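You operate a simulated robot arm through the tools that you are given. There is no shell and no other tool.

The job below is to be done with a simulated robot arm. You get a single attempt, and the scene is never put back.

Task
Sample the air with the dust counter on the sample tray; set the grade knob by the chart.
Fine: counter back on its base.

The check looks at the end state, three seconds after you hand in, the way a careful person would. Anything else that was tipped, shoved, dropped, spilled or broken makes it a failure.

Robot
A 6-joint arm with a two-finger gripper, fixed in place. Base frame: the origin is at the foot of the arm, x ahead of it, y to its left, z up. Readings come in mm, rad, newtons and seconds.
Its first joint turns from -2.897 to 2.897 rad. Payload 2.45 kg.
The tool frame sits at the grasp point between the pads (the TCP): z along the fingers, y along the line on which they close. The tips reach 20 mm beyond it. Largest opening 140 mm; the body of the gripper starts 168 mm behind the TCP.
Orientation is that of the tool frame in the base frame, as [roll, pitch, yaw] about the fixed x, y, z axes, in that order (R = Rz(yaw) Ry(pitch) Rx(roll)). With the fingers straight down and closing along the base's y, the tool's x points along the base's -x, its y along +y and its z along -z.

Tools
- The arm moves only by the tool move_arm. Its argument "motion" is a list of rows, each a list of 3 entries, a list of its own where there are three numbers: the turn, a rotation vector about the tool's x, y, z in rad, then the shift along the tool's x, y, z in mm, then the gripper command, from -1 (fully open) to 1 (shut), values between in proportion. In form: [[[wx, wy, wz], [tx, ty, tz], hand], ...]. A call has 1 to 20 rows; each row shifts and turns the commanded pose from where the row before left it, along the tool's axes as they then stand. A row lasts 0.2 s, in which the tool goes at most 50 mm and 0.15 rad; a call with a longer step from one row to the next is refused whole, and so is a gripper value outside its range. A pose out of reach is approached as far as the arm can. The call stops where the force on the tool passes 40 N (or 10 N more than at its start, if that is more) or the arm is blocked; 0.2 s more then pass. The fingers move at their own pace (about 45 mm/s each) and stop on an object; they squeeze with about 43 N. The grip force told is the motor's: it shows also when the fingers shut on nothing. Time passes only in rows, and 0.2 s behind the last, so rows that do not move let the fingers close. It gives the time, the measured TCP pose, the force on the tool (base axes), the opening and the grip force at its end, in the units of the frame above (readings bear some noise), with the torque about the TCP (base axes, N m) and any sound that the robot's microphone picked up, and new pictures: "views" is both (left out), scene, wrist or none.
- Cameras (640 x 400 px; columns grow to the right, rows downward): "scene" is fixed at [219.1, -499.5, 1778.2]; the picture's right is [0.56, -0.83, 0.00], its down [-0.50, -0.34, -0.80] and it looks along [0.66, 0.44, -0.61] (base axes); focal length 346 px, centre (320, 200). "wrist" rides on the gripper at [78, 11, -209] in the tool frame; the picture's right is [-0.14, 0.99, 0.00], its down [-0.92, -0.13, -0.37] and it looks along [-0.37, -0.05, 0.93] (tool axes); focal length 280 px, centre (320, 200). There is no depth. A picture from a camera that has moved, and an enlarged one, comes with that camera's place and axes in the base frame and with its lens.
- zoom(camera, box): a new picture of the part [left, top, right, bottom] of that camera's present view, enlarged. No time passes.
- finish_job(): hands the job in; it is judged then, once.

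Places have to be worked out from the pictures, the camera data and where the tool is seen. Open the gripper and draw the arm clear of the work before you hand the job in, unless the task says otherwise.

The tools are called after "Request:" by a JSON object that holds its "name" and its "arguments". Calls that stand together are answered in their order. move_arm: Moves the arm, as the interface text tells. Its arguments: {"type":"object","properties":{"motion":{"type":"array","items":{"type":"array"}},"views":{"type":"string","enum":["both","scene","wrist","none"]}},"required":["motion"]} The other tools are called the same way: zoom (camera, box) takes an enlarged picture of a part of a camera's view; finish_job () hands the job in.

At the start:

```text
time: 0.0
ee_pos: [691.1, 29.6, 1317.7]
tcp_rot: [-3.141, 0.001, 3.14]
wrist_force: [0.7, 0.3, 1.0]
wrist_torque: [0.0, 0.0, -0.02]
grip_width: 140.1
finger_force: 0.1
```

scene: 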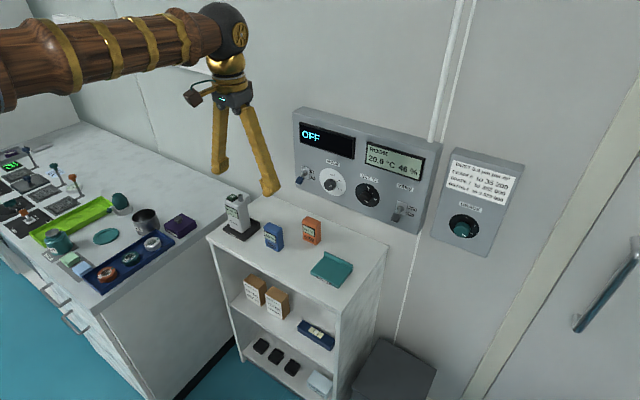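
wrist: 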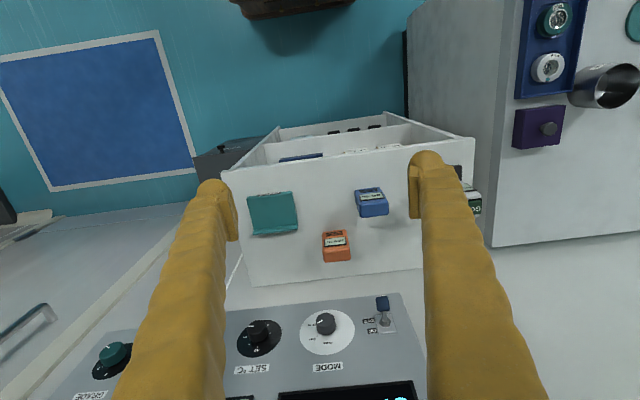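

The pictures show a shelf top with several small devices, a wall panel, and a chart with a grade knob to its right. I zoom in to read labels.

Request:
{"name": "zoom", "arguments": {"camera": "scene", "box": [420, 140, 540, 260]}}

Request:
{"name": "zoom", "arguments": {"camera": "scene", "box": [200, 180, 360, 290]}}

Request:
{"name": "zoom", "arguments": {"camera": "scene", "box": [0, 140, 210, 310]}}

Request:
{"name": "zoom", "arguments": {"camera": "scene", "box": [280, 100, 440, 240]}}

```text
3.33 times, centred on (480, 200) of scene
camera zoom: at [219.1, -499.5, 1778.2], right [0.56, -0.83, 0.0], down [-0.5, -0.34, -0.8], along [0.66, 0.44, -0.61], focal length 1154 px, centre (-213, 200)
```

zoom: 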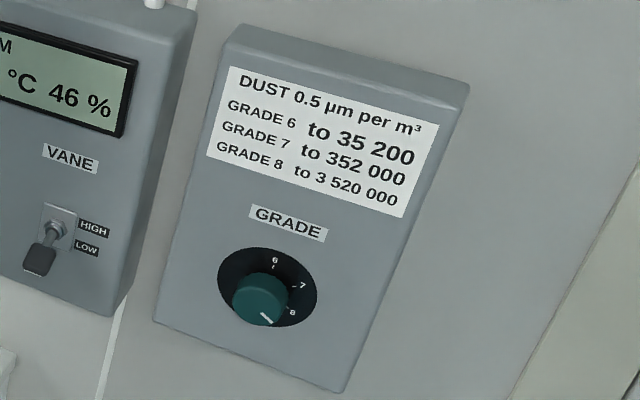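

```text
3.64 times, centred on (280, 235) of scene
camera zoom: at [219.1, -499.5, 1778.2], right [0.56, -0.83, 0.0], down [-0.5, -0.34, -0.8], along [0.66, 0.44, -0.61], focal length 1259 px, centre (466, 73)
```

zoom: 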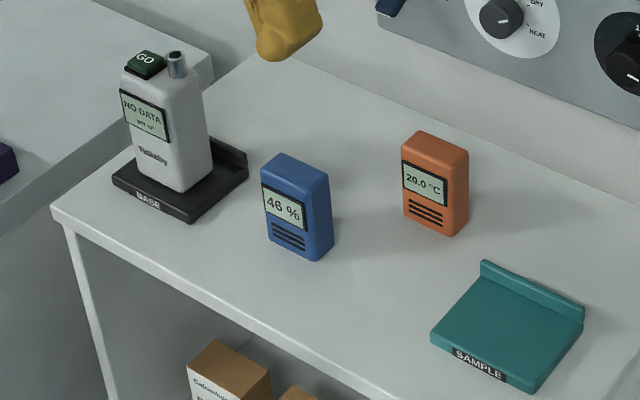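

```text
2.35 times, centred on (105, 225) of scene
camera zoom: at [219.1, -499.5, 1778.2], right [0.56, -0.83, 0.0], down [-0.5, -0.34, -0.8], along [0.66, 0.44, -0.61], focal length 815 px, centre (826, 141)
```

zoom: 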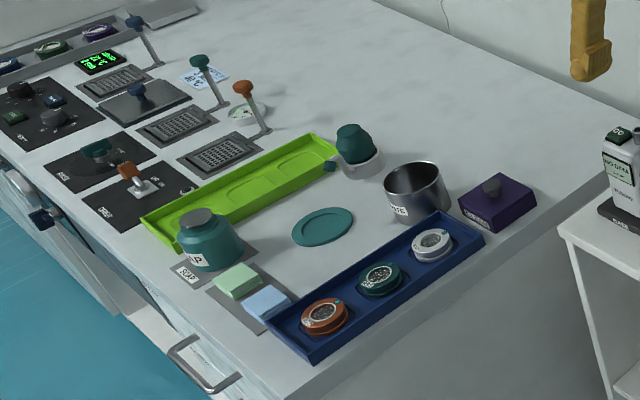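

```text
2.86 times, centred on (360, 170) of scene
camera zoom: at [219.1, -499.5, 1778.2], right [0.56, -0.83, 0.0], down [-0.5, -0.34, -0.8], along [0.66, 0.44, -0.61], focal length 989 px, centre (206, 286)
```

zoom: 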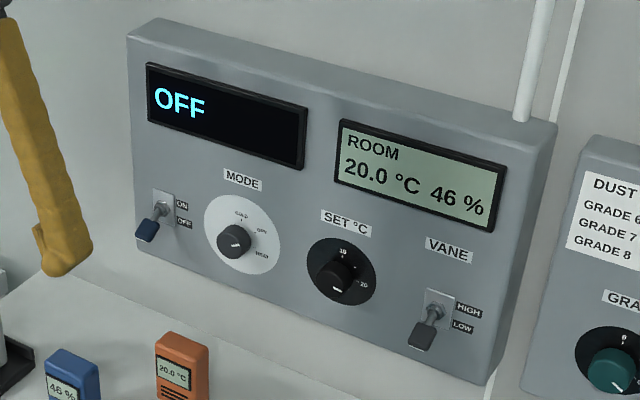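

The counter (grey, GO on top, "NO DATA") stands on its base around (858, 278). Sample tray is around (872, -110, 908) and the grade knob around (1034, -429, 1131). I move above the counter to look at it with the wrist camera.

Request:
{"name": "move_arm", "arguments": {"motion": [[[0, 0, 0], [-23, 35, 14], -1], [[0, 0, 0], [-23, 35, 14], -1], [[0, 0, 0], [-23, 35, 14], -1], [[0, 0, 0], [-23, 35, 14], -1], [[0, 0, 0], [-23, 35, 14], -1], [[0, 0, 0], [-23, 35, 14], -1], [[0, 0, 0], [-23, 35, 14], -1], [[0, 0, 0], [0, 0, 0], -1]]}}

```text
time: 1.8
ee_pos: [853.0, 275.0, 1219.0]
tcp_rot: [-3.141, -0.001, 3.14]
wrist_force: [-0.6, 0.3, 0.7]
wrist_torque: [-0.01, 0.03, 0.02]
grip_width: 139.9
finger_force: 0.1
camera wrist: at [774.4, 286.8, 1428.5], right [0.14, 0.99, 0.0], down [0.92, -0.13, 0.37], along [0.36, -0.05, -0.93], focal length 280 px, centre (320, 200)
```

scene: 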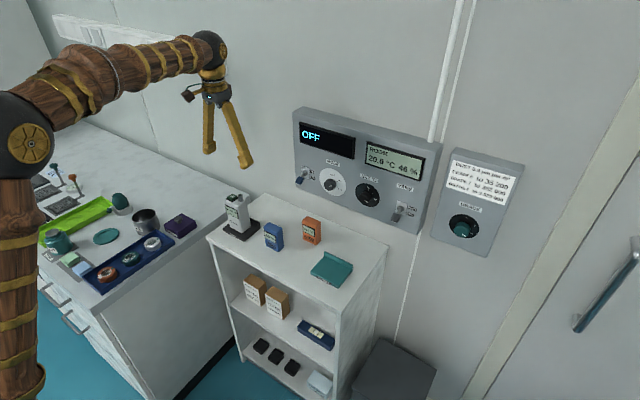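
wrist: 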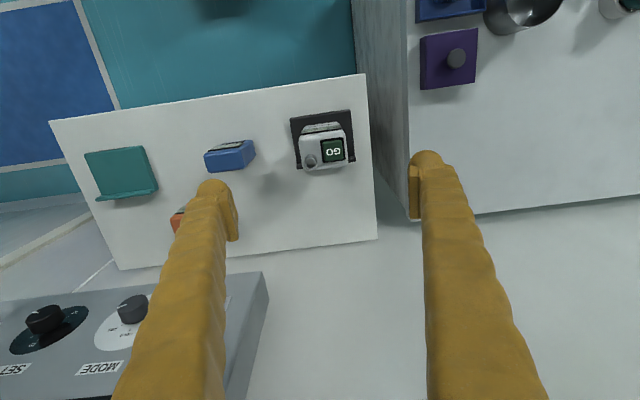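

The counter is visible below; I zoom for exact dimensions.

Request:
{"name": "zoom", "arguments": {"camera": "wrist", "box": [270, 90, 390, 190]}}

Request:
{"name": "zoom", "arguments": {"camera": "scene", "box": [200, 185, 280, 250]}}

```text
4.00 times, centred on (330, 140) of wrist
camera zoom: at [774.4, 286.8, 1428.5], right [0.14, 0.99, 0.0], down [0.92, -0.13, 0.37], along [0.36, -0.05, -0.93], focal length 1122 px, centre (280, 440)
```

zoom: 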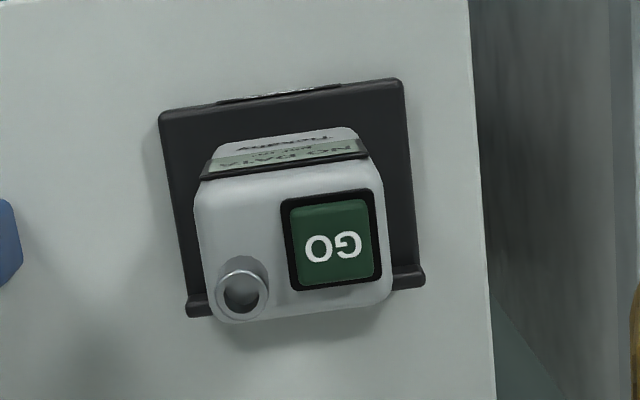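

```text
6.15 times, centred on (240, 218) of scene
camera zoom: at [219.1, -499.5, 1778.2], right [0.56, -0.83, 0.0], down [-0.5, -0.34, -0.8], along [0.66, 0.44, -0.61], focal length 2130 px, centre (812, 92)
```

zoom: 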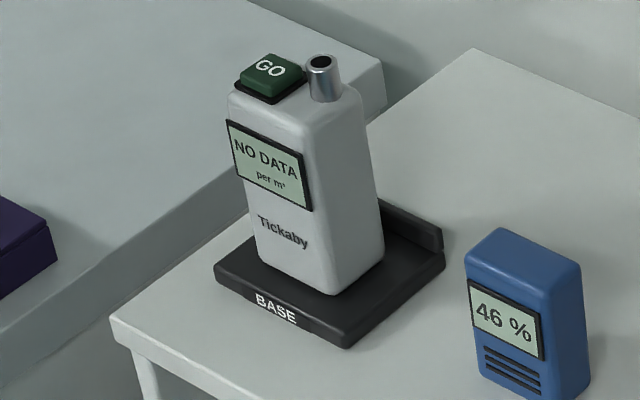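

Counter body estimated x 827–880, y 246–313, top z≈1032; GO at (853.5, 294.7, 1042). I descend with open fingers straddling it in y.

Request:
{"name": "move_arm", "arguments": {"motion": [[[0, 0, 0], [0, 4.5, 40], -1], [[0, 0, 0], [0, 0, 40], -1], [[0, 0, 0], [0, 0, 40], -1], [[0, 0, 0], [0, 0, 40], -1], [[0, 0, 0], [0, 0, 40], -1], [[0, 0, 0], [0, 0, 30], -1], [[0, 0, 0], [0, 0, 0], -1]]}}

```text
time: 3.4
ee_pos: [853.1, 278.5, 989.6]
tcp_rot: [3.141, 0.001, 3.141]
wrist_force: [-0.2, 0.0, 0.3]
wrist_torque: [0.0, -0.01, 0.0]
grip_width: 140.2
finger_force: 0.1
camera wrist: at [774.0, 290.3, 1198.2], right [0.14, 0.99, 0.0], down [0.92, -0.13, 0.37], along [0.37, -0.05, -0.93], focal length 280 px, centre (320, 200)
```

scene: 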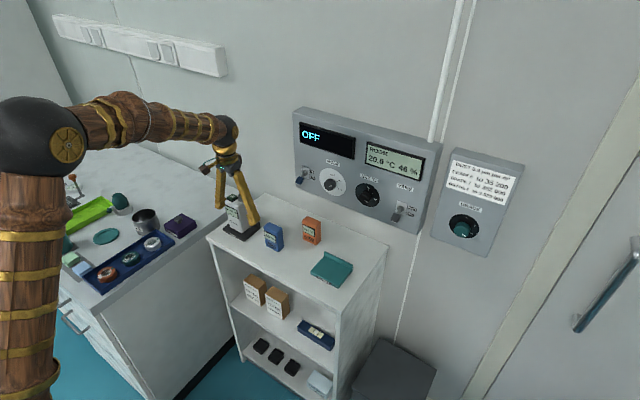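
wrist: 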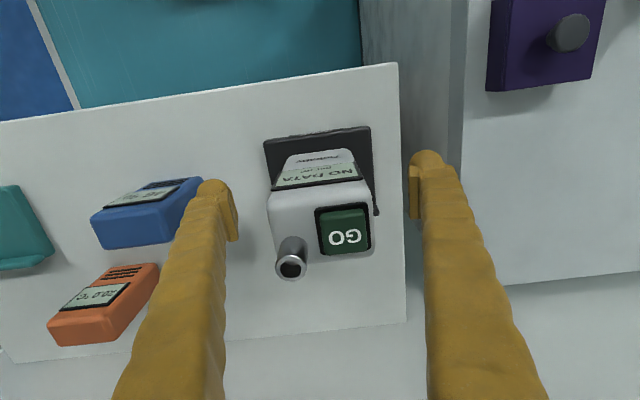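

The fingers straddle the counter evenly. I close the gripper.

Request:
{"name": "move_arm", "arguments": {"motion": [[[0, 0, 0], [0, 0, 0], 1], [[0, 0, 0], [0, 0, 0], 1], [[0, 0, 0], [0, 0, 0], 1], [[0, 0, 0], [0, 0, 0], 1], [[0, 0, 0], [0, 0, 0], 1], [[0, 0, 0], [0, 0, 0], 1], [[0, 0, 0], [0, 0, 0], 1]]}}

```text
time: 5.0
ee_pos: [852.1, 278.0, 989.4]
tcp_rot: [3.14, 0.0, 3.138]
wrist_force: [0.1, 0.9, 1.8]
wrist_torque: [-0.05, -0.02, 0.0]
grip_width: 69.5
finger_force: 43.4
camera wrist: at [774.0, 290.4, 1198.5], right [0.14, 0.99, 0.0], down [0.92, -0.13, 0.37], along [0.37, -0.05, -0.93], focal length 280 px, centre (320, 200)
```

scene: 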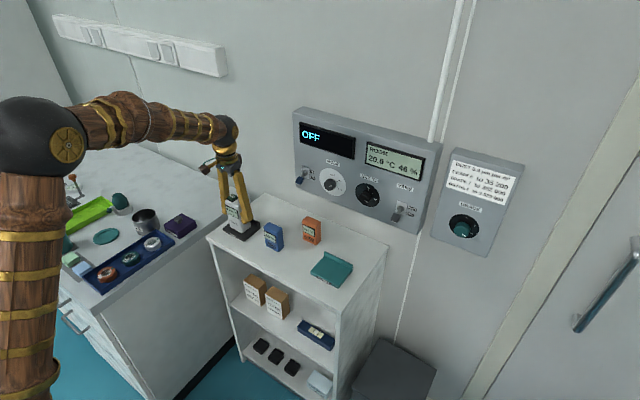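
wrist: 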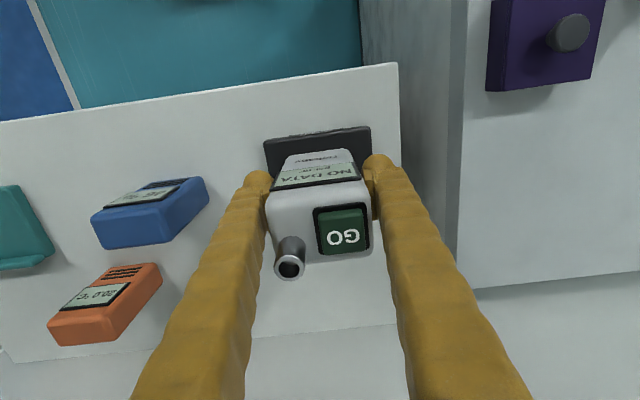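

Gripped at 69.5 mm wide. I lift it straight up 130 mm.

Request:
{"name": "move_arm", "arguments": {"motion": [[[0, 0, 0], [0, 0, -10], 1], [[0, 0, 0], [0, 0, -20], 1], [[0, 0, 0], [0, 0, -35], 1], [[0, 0, 0], [0, 0, -35], 1], [[0, 0, 0], [0, 0, -30], 1], [[0, 0, 0], [0, 0, 0], 1]]}}

```text
time: 6.4
ee_pos: [852.0, 277.8, 1119.4]
tcp_rot: [3.141, 0.0, 3.141]
wrist_force: [-0.1, 0.6, -4.9]
wrist_torque: [0.0, 0.04, -0.01]
grip_width: 69.4
finger_force: 42.4
camera wrist: at [774.0, 289.3, 1329.1], right [0.14, 0.99, 0.0], down [0.92, -0.13, 0.37], along [0.37, -0.05, -0.93], focal length 280 px, centre (320, 200)
```

scene: 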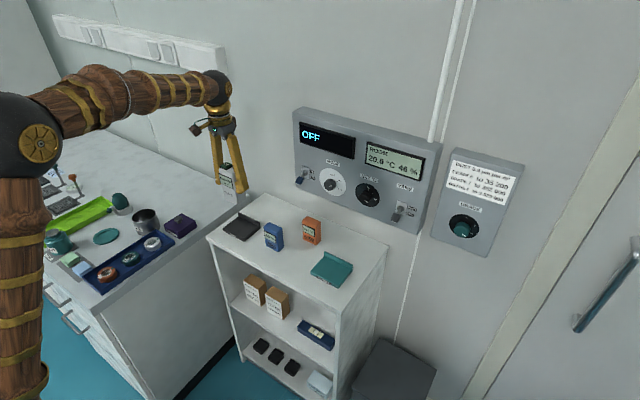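
wrist: 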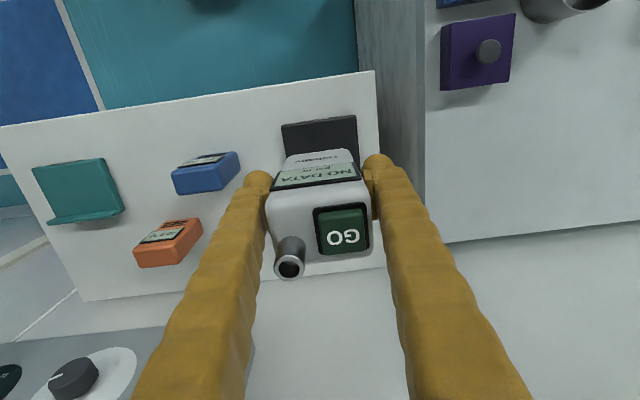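

The base is now visible empty; I zoom on base and tray to compare their geometry.

Request:
{"name": "zoom", "arguments": {"camera": "scene", "box": [210, 205, 290, 255]}}

Request:
{"name": "zoom", "arguments": {"camera": "scene", "box": [290, 235, 370, 285]}}

Request:
{"name": "zoom", "arguments": {"camera": "wrist", "box": [20, 140, 140, 240]}}

```text
8.00 times, centred on (250, 230) of scene
camera zoom: at [219.1, -499.5, 1778.2], right [0.56, -0.83, 0.0], down [-0.5, -0.34, -0.8], along [0.66, 0.44, -0.61], focal length 2770 px, centre (880, -40)
```

zoom: 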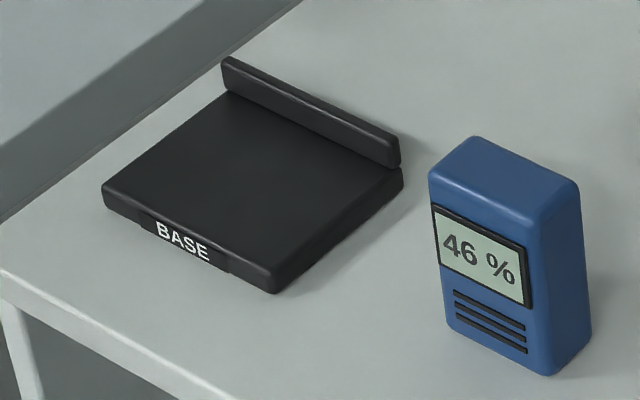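

```text
8.00 times, centred on (330, 260) of scene
camera zoom: at [219.1, -499.5, 1778.2], right [0.56, -0.83, 0.0], down [-0.5, -0.34, -0.8], along [0.66, 0.44, -0.61], focal length 2770 px, centre (240, -280)
```

zoom: 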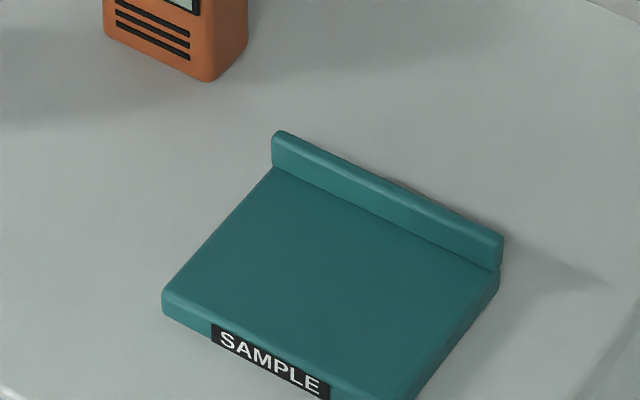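

```text
4.00 times, centred on (80, 190) of wrist
camera zoom: at [774.0, 289.3, 1329.1], right [0.14, 0.99, 0.0], down [0.92, -0.13, 0.37], along [0.37, -0.05, -0.93], focal length 1122 px, centre (1280, 240)
```

zoom: 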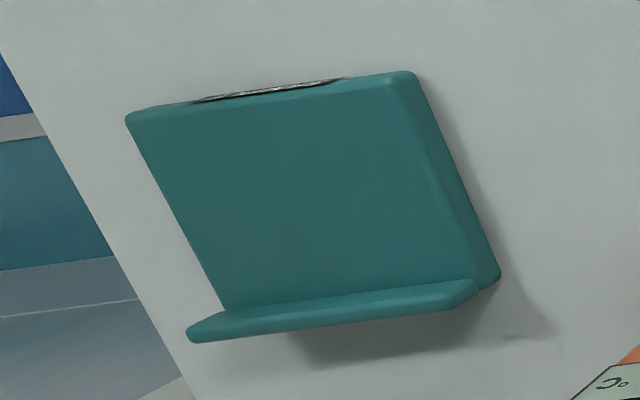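

Base centre ≈(855, 277), tray centre ≈(868, -111), same orientation, surface z≈908. I carry the counter across at safe height by (+13.5, -389).

Request:
{"name": "move_arm", "arguments": {"motion": [[[0, 0, 0], [0, -25, 0], 1], [[0, 0, 0], [-2, -40, 0], 1], [[0, 0, 0], [-2, -40, 0], 1], [[0, 0, 0], [-2, -40, 0], 1], [[0, 0, 0], [-2, -40, 0], 1], [[0, 0, 0], [-2, -40, 0], 1], [[0, 0, 0], [-2, -40, 0], 1], [[0, 0, 0], [-1.5, -40, 0], 1], [[0, 0, 0], [0, -40, 0], 1], [[0, 0, 0], [0, -30, 0], 1], [[0, 0, 0], [0, -14, 0], 1], [[0, 0, 0], [0, 0, 0], 1], [[0, 0, 0], [0, 0, 0], 1]]}}

```text
time: 9.2
ee_pos: [865.6, -110.2, 1120.1]
tcp_rot: [3.14, 0.0, 3.14]
wrist_force: [0.8, -0.2, -4.6]
wrist_torque: [0.0, 0.0, 0.01]
grip_width: 69.5
finger_force: 42.7
camera wrist: at [787.4, -99.0, 1328.6], right [0.14, 0.99, 0.0], down [0.92, -0.13, 0.37], along [0.37, -0.05, -0.93], focal length 280 px, centre (320, 200)
```

scene: 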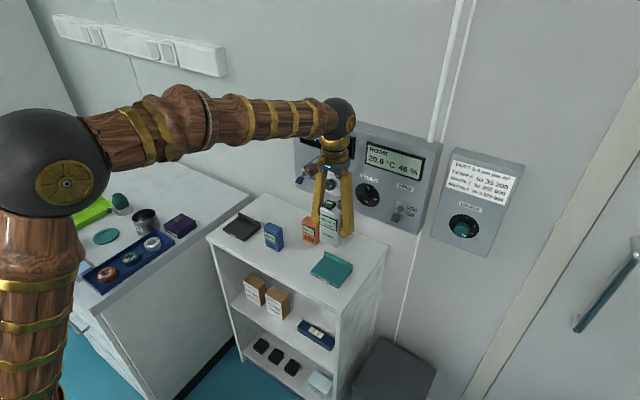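
wrist: 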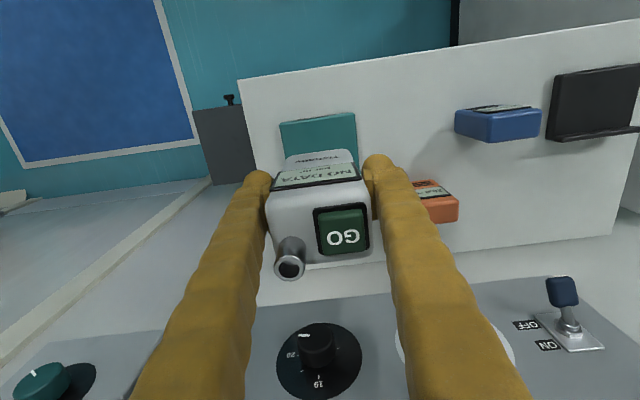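

Tray sits relative to the counter just like the base did. I descend to just above the tray.

Request:
{"name": "move_arm", "arguments": {"motion": [[[0, 0, 0], [0, 0, 30], 1], [[0, 0, 0], [0, 0, 35], 1], [[0, 0, 0], [0, 0, 30], 1], [[0, 0, 0], [0, 0, 20], 1], [[0, 0, 0], [0, 0, 8], 1], [[0, 0, 0], [0, 0, 0], 1]]}}

Request:
{"name": "zoom", "arguments": {"camera": "scene", "box": [280, 190, 390, 290]}}

```text
time: 10.6
ee_pos: [865.2, -109.8, 996.8]
tcp_rot: [-3.141, -0.001, 3.139]
wrist_force: [-0.5, -0.5, -4.8]
wrist_torque: [0.01, 0.03, -0.01]
grip_width: 69.6
finger_force: 42.9
camera wrist: at [787.2, -98.3, 1205.7], right [0.14, 0.99, 0.0], down [0.92, -0.13, 0.37], along [0.37, -0.05, -0.93], focal length 280 px, centre (320, 200)
```

scene: 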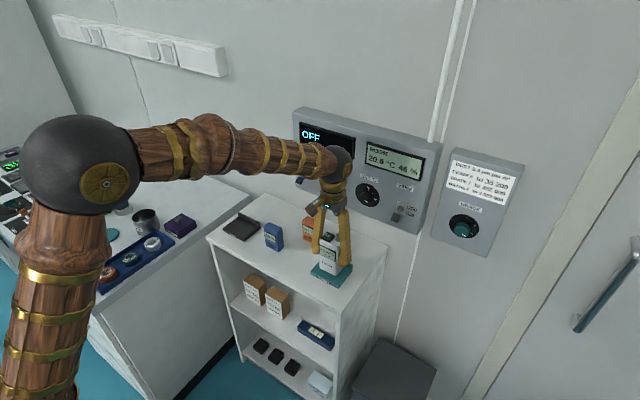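
wrist: 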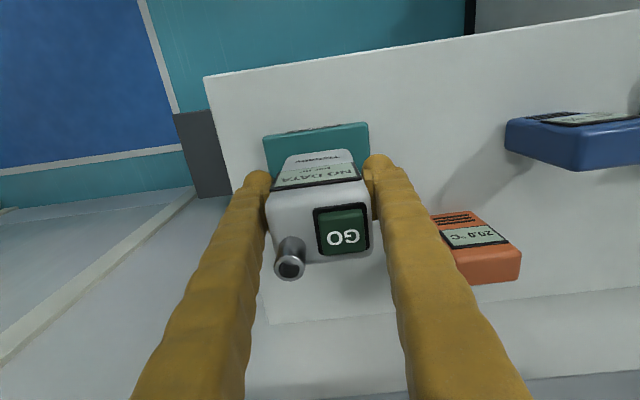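

```text
4.00 times, centred on (335, 240) of scene
camera zoom: at [219.1, -499.5, 1778.2], right [0.56, -0.83, 0.0], down [-0.5, -0.34, -0.8], along [0.66, 0.44, -0.61], focal length 1385 px, centre (260, 40)
```

zoom: 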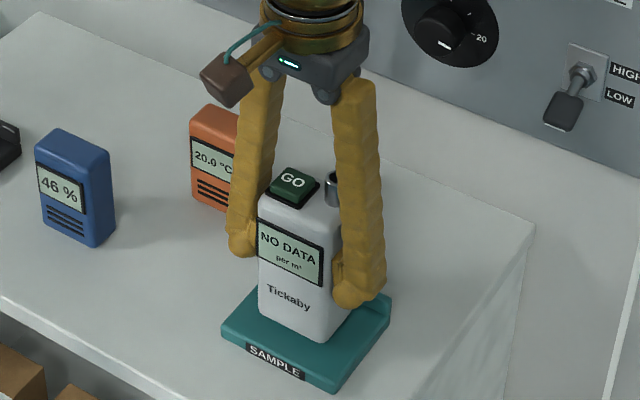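

The counter hovers about 7 mm above the tray and is centred. I lower in small steps, watching for contact.

Request:
{"name": "move_arm", "arguments": {"motion": [[[0, 0, 0], [0, 0, 3], 1], [[0, 0, 0], [0, 0, 2], 1], [[0, 0, 0], [0, 0, 1], 1], [[0, 0, 0], [0, 0, 0], 1]], "views": "none"}}

```text
time: 11.6
ee_pos: [865.0, -110.9, 990.3]
tcp_rot: [3.141, -0.001, 3.139]
wrist_force: [-0.4, -0.6, -4.0]
wrist_torque: [0.01, 0.01, -0.03]
grip_width: 69.7
finger_force: 43.3
```

Force is still near the hanging weight; one more millimetre at a time.

Request:
{"name": "move_arm", "arguments": {"motion": [[[0, 0, 0], [0, 0, 0.7], 1], [[0, 0, 0], [0, 0, 0.7], 1], [[0, 0, 0], [0, 0, 0], 1]], "views": "none"}}

```text
time: 12.4
ee_pos: [865.3, -109.5, 989.2]
tcp_rot: [3.141, -0.001, 3.139]
wrist_force: [-1.9, -2.0, 3.3]
wrist_torque: [0.0, 0.07, 0.03]
grip_width: 69.5
finger_force: 43.6
```

Contact made (about 8 N change). I release and rise 120 mm.

Request:
{"name": "move_arm", "arguments": {"motion": [[[0, 0, 0], [0, 0, 0], 0], [[0, 0, 0], [0, 0, 0], -0.3], [[0, 0, 0], [0, 0, 0], -0.7], [[0, 0, 0], [0, 0, 0], -0.7], [[0, 0, 0], [0, 0, 0], -0.7], [[0, 0, 0], [0, 0, 0], -0.7], [[0, 0, 0], [0, 0, -20], -0.7], [[0, 0, 0], [0, 0, -30], -0.7], [[0, 0, 0], [0, 0, -40], -0.7], [[0, 0, 0], [0, 0, -30], -0.7], [[0, 0, 0], [0, 0, 0], -0.7]]}}

Request:
{"name": "zoom", "arguments": {"camera": "scene", "box": [280, 190, 390, 290]}}

Request:
{"name": "zoom", "arguments": {"camera": "wrist", "box": [250, 90, 400, 290]}}

```text
time: 14.8
ee_pos: [865.0, -110.8, 1110.0]
tcp_rot: [3.141, -0.001, 3.14]
wrist_force: [-0.6, 0.0, 0.0]
wrist_torque: [0.03, -0.01, 0.02]
grip_width: 118.8
finger_force: 0.2
camera wrist: at [787.1, -99.2, 1319.1], right [0.14, 0.99, 0.0], down [0.92, -0.13, 0.37], along [0.36, -0.05, -0.93], focal length 280 px, centre (320, 200)
```

scene: 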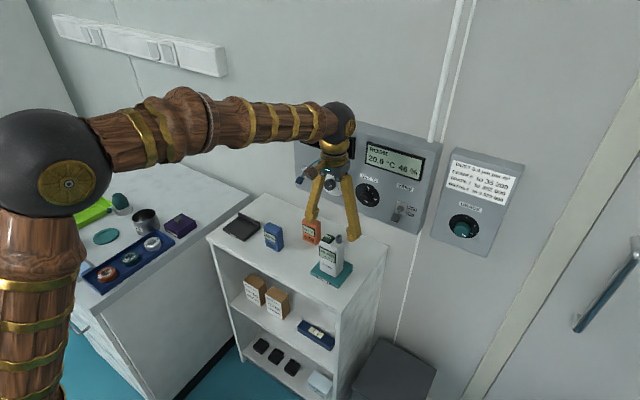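
wrist: 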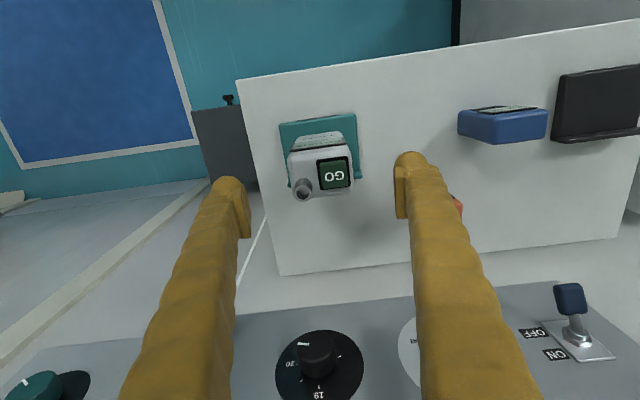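

```text
4.00 times, centred on (335, 240) of scene
camera zoom: at [219.1, -499.5, 1778.2], right [0.56, -0.83, 0.0], down [-0.5, -0.34, -0.8], along [0.66, 0.44, -0.61], focal length 1385 px, centre (260, 40)
```

zoom: 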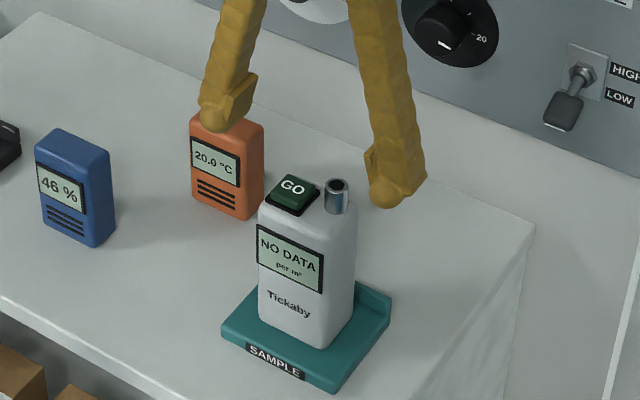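

```text
2.00 times, centred on (325, 190) of wrist
camera zoom: at [787.1, -99.2, 1319.1], right [0.14, 0.99, 0.0], down [0.92, -0.13, 0.37], along [0.36, -0.05, -0.93], focal length 561 px, centre (310, 220)
```

zoom: 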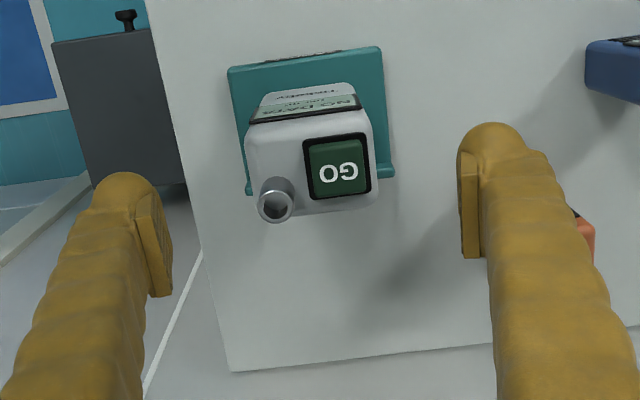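

The counter stands upright on the tray, GO centre at about (866, -95, 1042). I close the fingers up here and align the closed tips over GO, keeping clear of the nozzle.

Request:
{"name": "move_arm", "arguments": {"motion": [[[0, 0, 0], [-1, 9, 0], 1], [[0, 0, 0], [0, 8, 0], 1], [[0, 0, 0], [0, 0, 0], 1], [[0, 0, 0], [0, 0, 0], 1], [[0, 0, 0], [0, 0, 0], 1], [[0, 0, 0], [0, 0, 0], 1], [[0, 0, 0], [0, 0, 0], 1], [[0, 0, 0], [0, 0, 0], 1], [[0, 0, 0], [0, 0, 15], 1], [[0, 0, 0], [0, 0, 15], 1], [[0, 0, 0], [0, 0, 0], 1]]}}

Request:
{"name": "zoom", "arguments": {"camera": "scene", "box": [300, 200, 370, 260]}}

Request:
{"name": "zoom", "arguments": {"camera": "wrist", "box": [240, 90, 400, 250]}}

```text
time: 17.2
ee_pos: [865.9, -93.7, 1078.1]
tcp_rot: [-3.141, -0.001, 3.14]
wrist_force: [0.6, 0.0, 0.7]
wrist_torque: [0.03, -0.03, -0.03]
grip_width: 0.0
finger_force: 29.6
camera wrist: at [788.5, -82.4, 1288.1], right [0.14, 0.99, 0.0], down [0.92, -0.13, 0.37], along [0.37, -0.05, -0.93], focal length 280 px, centre (320, 200)
```

scene: 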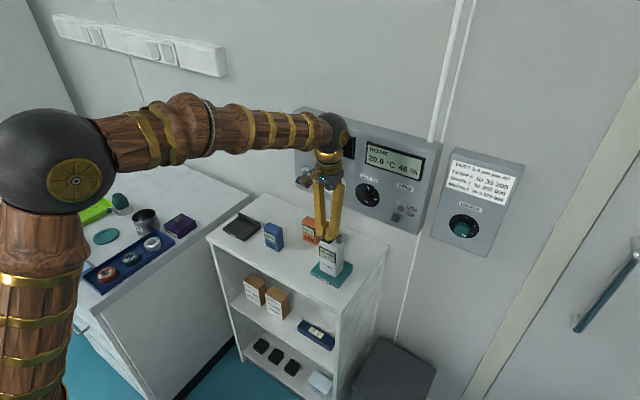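
wrist: 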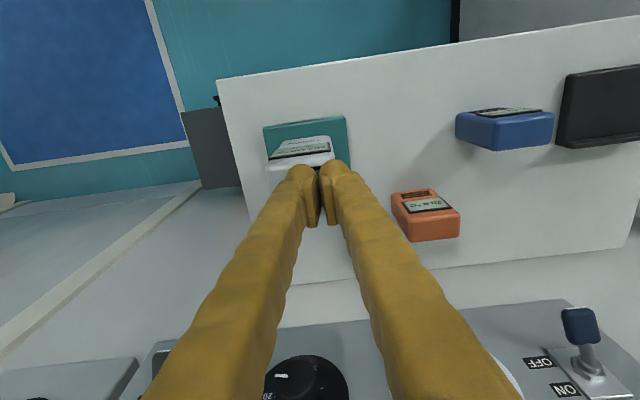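

```text
6.67 times, centred on (335, 230) of scene
camera zoom: at [219.1, -499.5, 1778.2], right [0.56, -0.83, 0.0], down [-0.5, -0.34, -0.8], along [0.66, 0.44, -0.61], focal length 2308 px, centre (220, 0)
```

zoom: 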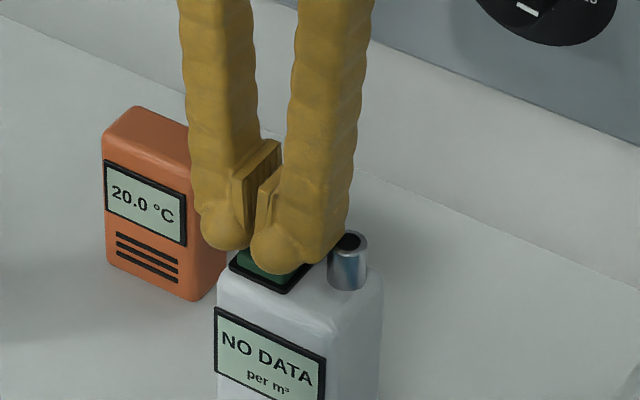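

```text
2.50 times, centred on (320, 170) of wrist
camera zoom: at [788.5, -82.4, 1288.1], right [0.14, 0.99, 0.0], down [0.92, -0.13, 0.37], along [0.37, -0.05, -0.93], focal length 701 px, centre (320, 275)
```

zoom: 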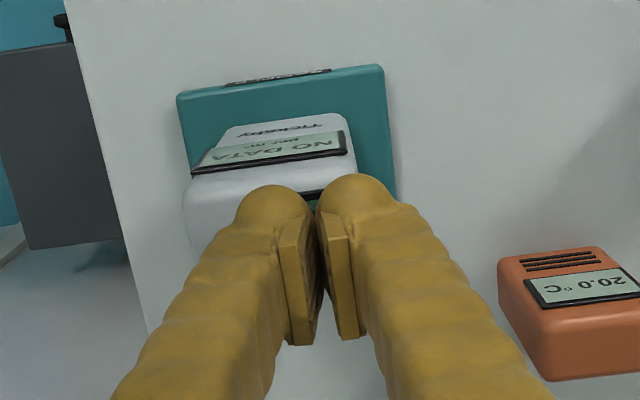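

The fingertips look bulky near the nozzle, so I shift 7 mm away from it and then press down in small steps.

Request:
{"name": "move_arm", "arguments": {"motion": [[[0, 0, 0], [0, 7, 0], 1], [[0, 0, 0], [0, 0, 6], 1], [[0, 0, 0], [0, 0, 4], 1], [[0, 0, 0], [0, 0, 2], 1], [[0, 0, 0], [0, 0, 2], 1], [[0, 0, 0], [0, 0, 0], 1]]}}

Request:
{"name": "zoom", "arguments": {"camera": "scene", "box": [300, 200, 370, 260]}}

```text
time: 18.6
ee_pos: [866.5, -86.7, 1065.1]
tcp_rot: [-3.14, 0.001, 3.14]
wrist_force: [-2.3, -0.6, 27.0]
wrist_torque: [-0.3, 0.01, -0.03]
grip_width: 0.0
finger_force: 29.7
heard: click
camera wrist: at [787.8, -75.0, 1274.8], right [0.14, 0.99, 0.0], down [0.92, -0.13, 0.37], along [0.37, -0.05, -0.93], focal length 280 px, centre (320, 200)
```

scene: 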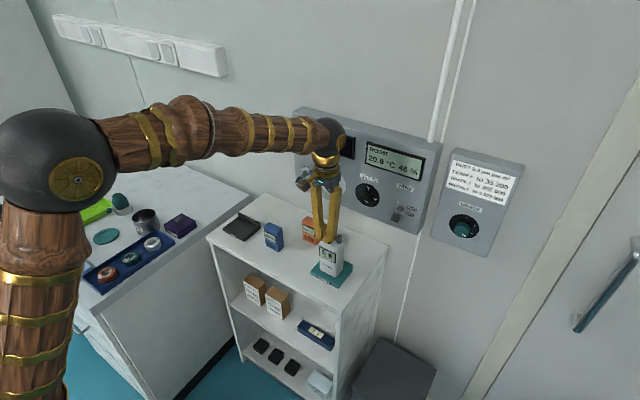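
wrist: 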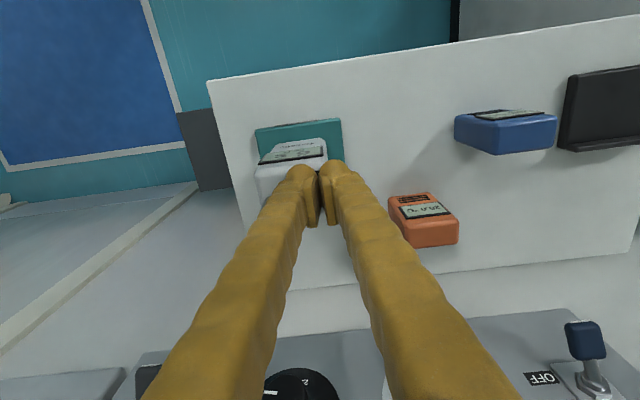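

```text
6.67 times, centred on (335, 230) of scene
camera zoom: at [219.1, -499.5, 1778.2], right [0.56, -0.83, 0.0], down [-0.5, -0.34, -0.8], along [0.66, 0.44, -0.61], focal length 2308 px, centre (220, 0)
```

zoom: 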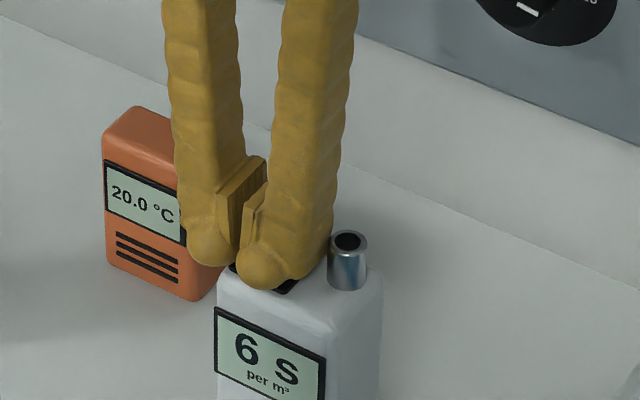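

A click and the display counts down "6 S": the sample is running. I lift off straight up and wait.

Request:
{"name": "move_arm", "arguments": {"motion": [[[0, 0, 0], [0, 0, -10], 1], [[0, 0, 0], [0, 0, -20], 1], [[0, 0, 0], [0, 0, -40], 1], [[0, 0, 0], [0, 0, -40], 1], [[0, 0, 0], [0, 0, 0], 1], [[0, 0, 0], [0, 0, 0], 1], [[0, 0, 0], [0, 0, 0], 1], [[0, 0, 0], [0, 0, 0], 1], [[0, 0, 0], [0, 0, 0], 1], [[0, 0, 0], [0, 0, 0], 1], [[0, 0, 0], [0, 0, 0], 1], [[0, 0, 0], [0, 0, 0], 1], [[0, 0, 0], [0, 0, 0], 1], [[0, 0, 0], [0, 0, 0], 1], [[0, 0, 0], [0, 0, 0], 1], [[0, 0, 0], [0, 0, 0], 1], [[0, 0, 0], [0, 0, 0], 1], [[0, 0, 0], [0, 0, 0], 1], [[0, 0, 0], [0, 0, 0], 1], [[0, 0, 0], [0, 0, 0], 1]], "views": "none"}}

Request:
{"name": "move_arm", "arguments": {"motion": [[[0, 0, 0], [0, 0, 0], 1], [[0, 0, 0], [0, 0, 0], 1], [[0, 0, 0], [0, 0, 0], 1], [[0, 0, 0], [0, 0, 0], 1], [[0, 0, 0], [0, 0, 0], 1], [[0, 0, 0], [0, 0, 0], 1], [[0, 0, 0], [0, 0, 0], 1], [[0, 0, 0], [0, 0, 0], 1], [[0, 0, 0], [0, 0, 0], 1], [[0, 0, 0], [0, 0, 0], 1], [[0, 0, 0], [0, 0, 0], 1], [[0, 0, 0], [0, 0, 0], 1], [[0, 0, 0], [0, 0, 0], 1], [[0, 0, 0], [0, 0, 0], 1]], "views": "none"}}

Request:
{"name": "zoom", "arguments": {"camera": "scene", "box": [300, 210, 370, 285]}}

```text
time: 22.8
ee_pos: [866.7, -86.0, 1174.6]
tcp_rot: [-3.141, 0.0, 3.138]
wrist_force: [0.8, -0.2, 0.5]
wrist_torque: [0.0, 0.02, -0.02]
grip_width: 0.0
finger_force: 29.1
```

```text
time: 25.8
ee_pos: [866.5, -86.5, 1175.2]
tcp_rot: [-3.141, 0.001, 3.14]
wrist_force: [0.1, -0.5, 0.6]
wrist_torque: [0.04, 0.03, -0.04]
grip_width: 0.1
finger_force: 29.3
```

```text
5.33 times, centred on (335, 248) of scene
camera zoom: at [219.1, -499.5, 1778.2], right [0.56, -0.83, 0.0], down [-0.5, -0.34, -0.8], along [0.66, 0.44, -0.61], focal length 1846 px, centre (240, -53)
```

zoom: 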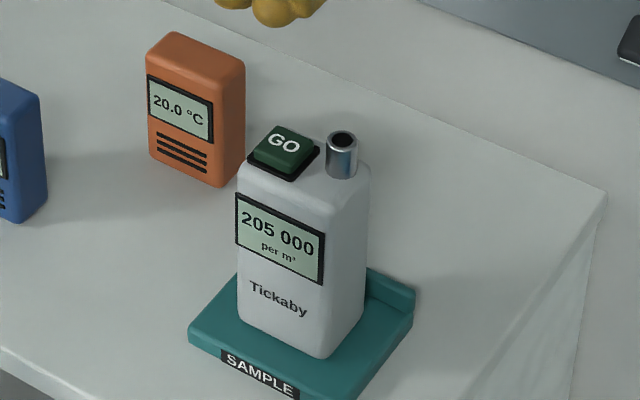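

The counter reads 205 000 per m³, so grade 7 (to 352 000). I open, realign over the body at (865.2, -110) and descend to grip it again.

Request:
{"name": "zoom", "arguments": {"camera": "scene", "box": [322, 243, 348, 265]}}

Request:
{"name": "move_arm", "arguments": {"motion": [[[0, 0, 0], [1.2, -12, 0], -1], [[0, 0, 0], [0, -12, 0], -1], [[0, 0, 0], [0, 0, 0], -1], [[0, 0, 0], [0, 0, 0], -1], [[0, 0, 0], [0, 0, 0], -1], [[0, 0, 0], [0, 0, 0], -1], [[0, 0, 0], [0, 0, 0], -1], [[0, 0, 0], [0, 0, 0], -1], [[0, 0, 0], [0, 0, 35], -1], [[0, 0, 0], [0, 0, 35], -1], [[0, 0, 0], [0, 0, 0], -1]]}}

```text
16.00 times, centred on (335, 254) of scene
camera zoom: at [219.1, -499.5, 1778.2], right [0.56, -0.83, 0.0], down [-0.5, -0.34, -0.8], along [0.66, 0.44, -0.61], focal length 5539 px, centre (80, -664)
```

zoom: 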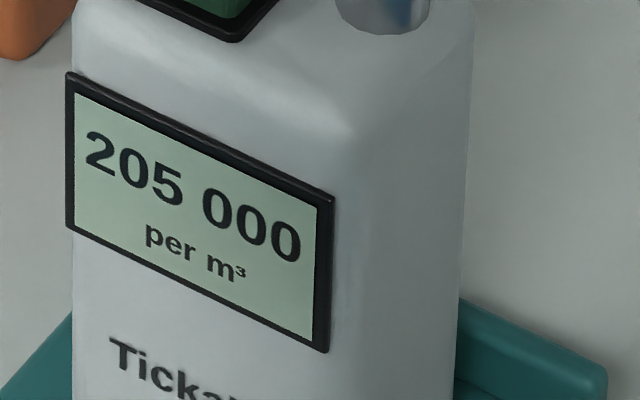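

```text
time: 28.2
ee_pos: [865.0, -110.4, 1104.6]
tcp_rot: [3.141, 0.0, 3.14]
wrist_force: [1.1, -0.5, 0.5]
wrist_torque: [0.03, 0.0, -0.01]
grip_width: 140.0
finger_force: 0.0
camera wrist: at [786.4, -98.5, 1313.9], right [0.14, 0.99, 0.0], down [0.92, -0.13, 0.37], along [0.37, -0.05, -0.93], focal length 280 px, centre (320, 200)
```

scene: 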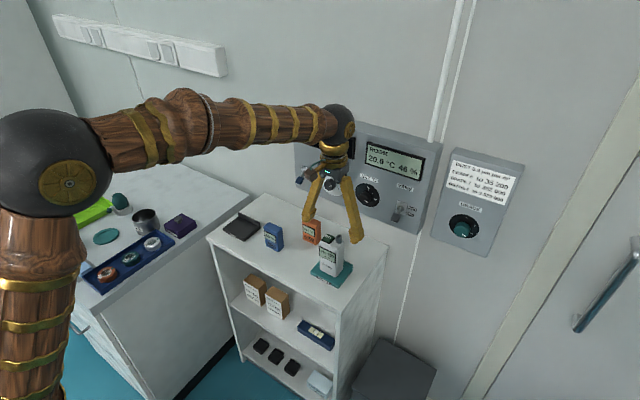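
wrist: 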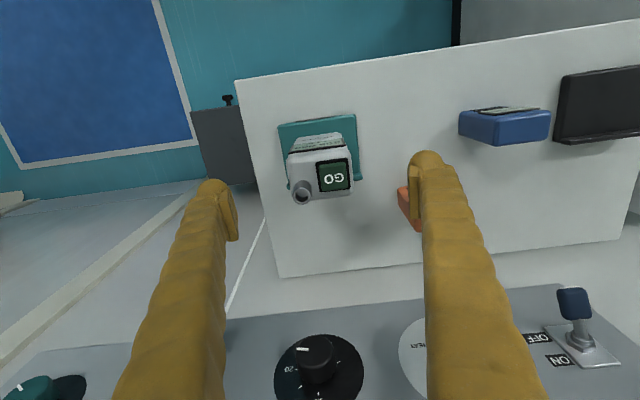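

Reading confirmed at 205 000. Aligned over the counter; I descend 115 mm and grip.

Request:
{"name": "move_arm", "arguments": {"motion": [[[0, 0, 0], [0, 0, 35], -1], [[0, 0, 0], [0, 0, 35], -1], [[0, 0, 0], [0, 0, 30], -1], [[0, 0, 0], [0, 0, 15], -1], [[0, 0, 0], [0, 0, 0], -1], [[0, 0, 0], [0, 0, 0], 1], [[0, 0, 0], [0, 0, 0], 1], [[0, 0, 0], [0, 0, 0], 1], [[0, 0, 0], [0, 0, 0], 1], [[0, 0, 0], [0, 0, 0], 1], [[0, 0, 0], [0, 0, 0], 1], [[0, 0, 0], [0, 0, 0], 1]]}}

```text
time: 30.8
ee_pos: [865.0, -109.7, 990.0]
tcp_rot: [-3.141, 0.002, 3.14]
wrist_force: [-0.1, -2.1, 2.5]
wrist_torque: [0.12, 0.01, -0.01]
grip_width: 69.6
finger_force: 42.9
camera wrist: at [786.6, -97.9, 1199.6], right [0.14, 0.99, 0.0], down [0.92, -0.13, 0.37], along [0.37, -0.05, -0.93], focal length 280 px, centre (320, 200)
```

scene: 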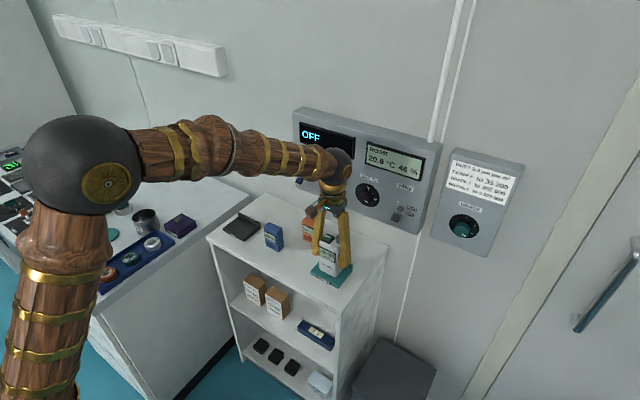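
wrist: 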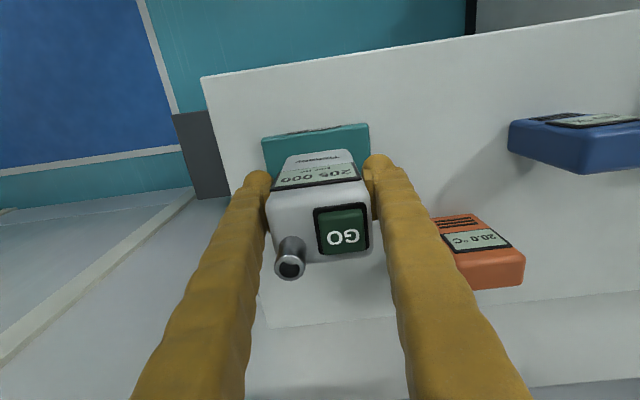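

Gripped. I lift 130 mm and carry it back by (-13, +388).

Request:
{"name": "move_arm", "arguments": {"motion": [[[0, 0, 0], [0, 0, -10], 1], [[0, 0, 0], [0, 0, -25], 1], [[0, 0, 0], [0, 0, -35], 1], [[0, 0, 0], [0, 0, -35], 1], [[0, 0, 0], [0, 0, -25], 1], [[0, 0, 0], [0, 25, 0], 1], [[0, 0, 0], [2, 40, 0], 1], [[0, 0, 0], [2, 40, 0], 1], [[0, 0, 0], [2, 40, 0], 1], [[0, 0, 0], [2, 40, 0], 1], [[0, 0, 0], [2, 40, 0], 1], [[0, 0, 0], [2, 40, 0], 1], [[0, 0, 0], [1, 40, 0], 1], [[0, 0, 0], [0, 40, 0], 1], [[0, 0, 0], [0, 30, 0], 1], [[0, 0, 0], [0, 13, 0], 1], [[0, 0, 0], [0, 0, 0], 1], [[0, 0, 0], [0, 0, 0], 1]]}}

```text
time: 34.6
ee_pos: [854.0, 278.3, 1119.6]
tcp_rot: [3.141, 0.001, 3.141]
wrist_force: [1.0, -0.3, -4.4]
wrist_torque: [-0.02, 0.0, 0.01]
grip_width: 69.4
finger_force: 43.5
camera wrist: at [775.0, 289.3, 1328.8], right [0.14, 0.99, 0.0], down [0.92, -0.13, 0.37], along [0.37, -0.05, -0.93], focal length 280 px, centre (320, 200)
```

scene: 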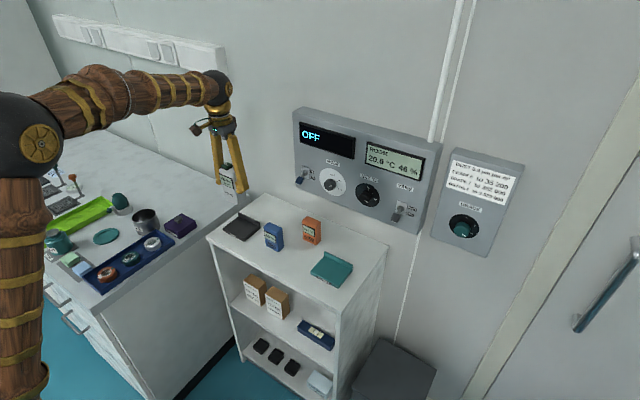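
wrist: 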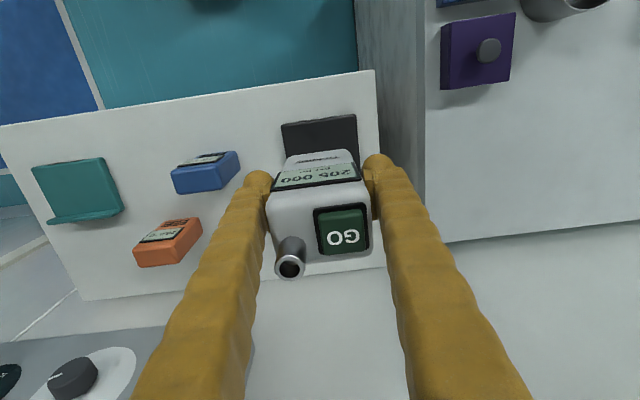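

Same view as when first lifted, so it is aligned over the base (1 mm off in x). I descend to just above the surface and then creep.

Request:
{"name": "move_arm", "arguments": {"motion": [[[0, 0, 0], [1, 0, 30], 1], [[0, 0, 0], [0, 0, 35], 1], [[0, 0, 0], [0, 0, 35], 1], [[0, 0, 0], [0, 0, 20], 1], [[0, 0, 0], [0, 0, 5], 1], [[0, 0, 0], [0, 0, 2], 1], [[0, 0, 0], [0, 0, 1], 1], [[0, 0, 0], [0, 0, 1], 1], [[0, 0, 0], [0, 0, 0], 1]]}}

Request:
{"name": "zoom", "arguments": {"camera": "scene", "box": [200, 170, 290, 255]}}

```text
time: 36.6
ee_pos: [850.9, 278.5, 990.7]
tcp_rot: [-3.141, 0.0, 3.141]
wrist_force: [-0.8, -0.8, -4.5]
wrist_torque: [-0.01, 0.02, 0.0]
grip_width: 69.4
finger_force: 42.6
camera wrist: at [773.3, 289.6, 1200.1], right [0.14, 0.99, 0.0], down [0.92, -0.13, 0.37], along [0.37, -0.05, -0.93], focal length 280 px, centre (320, 200)
```

scene: 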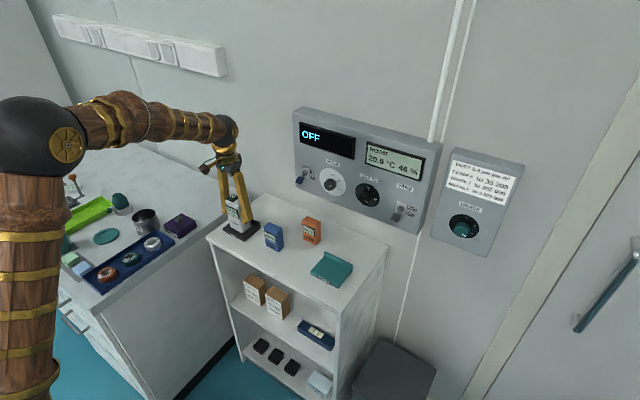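
wrist: 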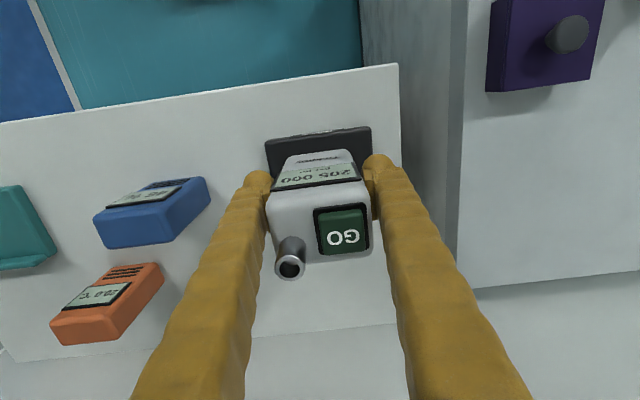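

```text
4.71 times, centred on (245, 212) of scene
camera zoom: at [219.1, -499.5, 1778.2], right [0.56, -0.83, 0.0], down [-0.5, -0.34, -0.8], along [0.66, 0.44, -0.61], focal length 1629 px, centre (673, 141)
```

zoom: 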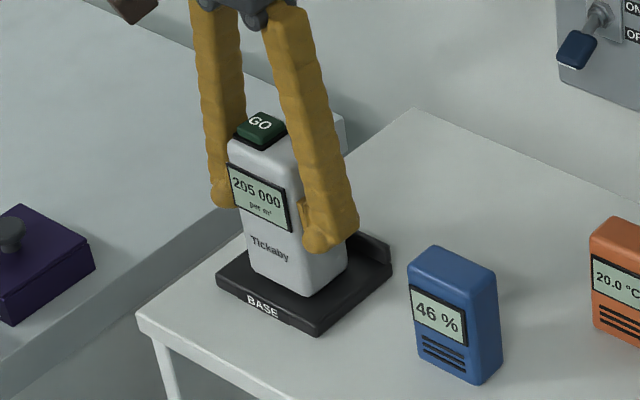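

Position looks right over the base with roughly 1 mm to go; I shift 1 mm forward and creep to contact.

Request:
{"name": "move_arm", "arguments": {"motion": [[[0, 0, 0], [-1, 0, 0.7], 1], [[0, 0, 0], [0, 0, 0.7], 1], [[0, 0, 0], [0, 0, 0.3], 1], [[0, 0, 0], [0, 0, 0], 1]], "views": "none"}}

```text
time: 37.6
ee_pos: [852.1, 278.4, 989.3]
tcp_rot: [-3.141, 0.002, 3.14]
wrist_force: [0.2, 1.4, 18.0]
wrist_torque: [-0.05, 0.42, -0.02]
grip_width: 69.6
finger_force: 43.0
```

Firm contact; I ease up half a millimetre, release and rise.

Request:
{"name": "move_arm", "arguments": {"motion": [[[0, 0, 0], [0, 0, -0.6], 1], [[0, 0, 0], [0, 0, 0], 0], [[0, 0, 0], [0, 0, 0], -0.3], [[0, 0, 0], [0, 0, 0], -0.8], [[0, 0, 0], [0, 0, 0], -0.8], [[0, 0, 0], [0, 0, 0], -0.8], [[0, 0, 0], [0, 0, 0], -0.8], [[0, 0, 0], [0, 0, -20], -0.8], [[0, 0, 0], [0, 0, -35], -0.8], [[0, 0, 0], [0, 0, -40], -0.8], [[0, 0, 0], [0, 0, -40], -0.8], [[0, 0, 0], [0, 0, -40], -0.8], [[0, 0, 0], [0, 0, 0], -0.8]]}}

Request:
{"name": "zoom", "arguments": {"camera": "scene", "box": [200, 170, 290, 255]}}

```text
time: 40.4
ee_pos: [853.3, 277.9, 1164.4]
tcp_rot: [-3.141, -0.001, 3.141]
wrist_force: [0.4, 0.6, -1.3]
wrist_torque: [-0.01, 0.0, 0.02]
grip_width: 126.0
finger_force: 0.0
camera wrist: at [774.0, 290.4, 1374.3], right [0.14, 0.99, 0.0], down [0.92, -0.13, 0.37], along [0.37, -0.05, -0.93], focal length 280 px, centre (320, 200)
```

scene: 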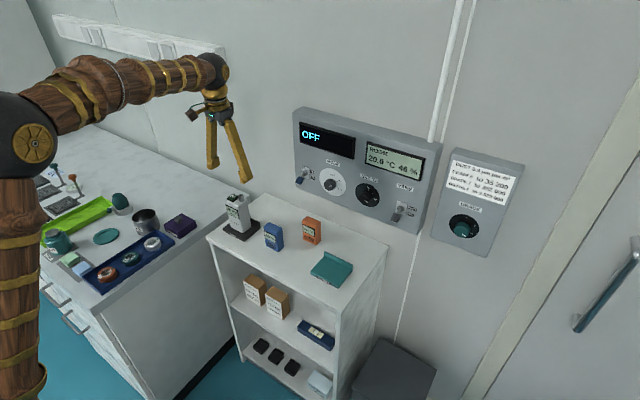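
wrist: 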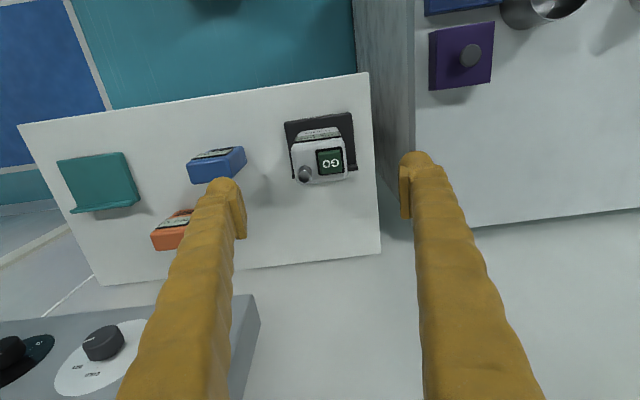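

```text
4.71 times, centred on (245, 212) of scene
camera zoom: at [219.1, -499.5, 1778.2], right [0.56, -0.83, 0.0], down [-0.5, -0.34, -0.8], along [0.66, 0.44, -0.61], focal length 1629 px, centre (673, 141)
```

zoom: 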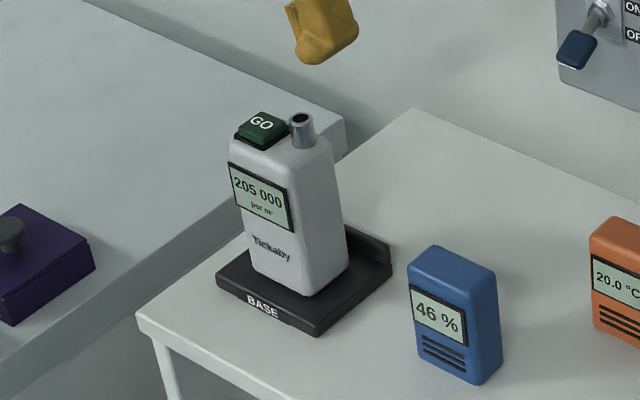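

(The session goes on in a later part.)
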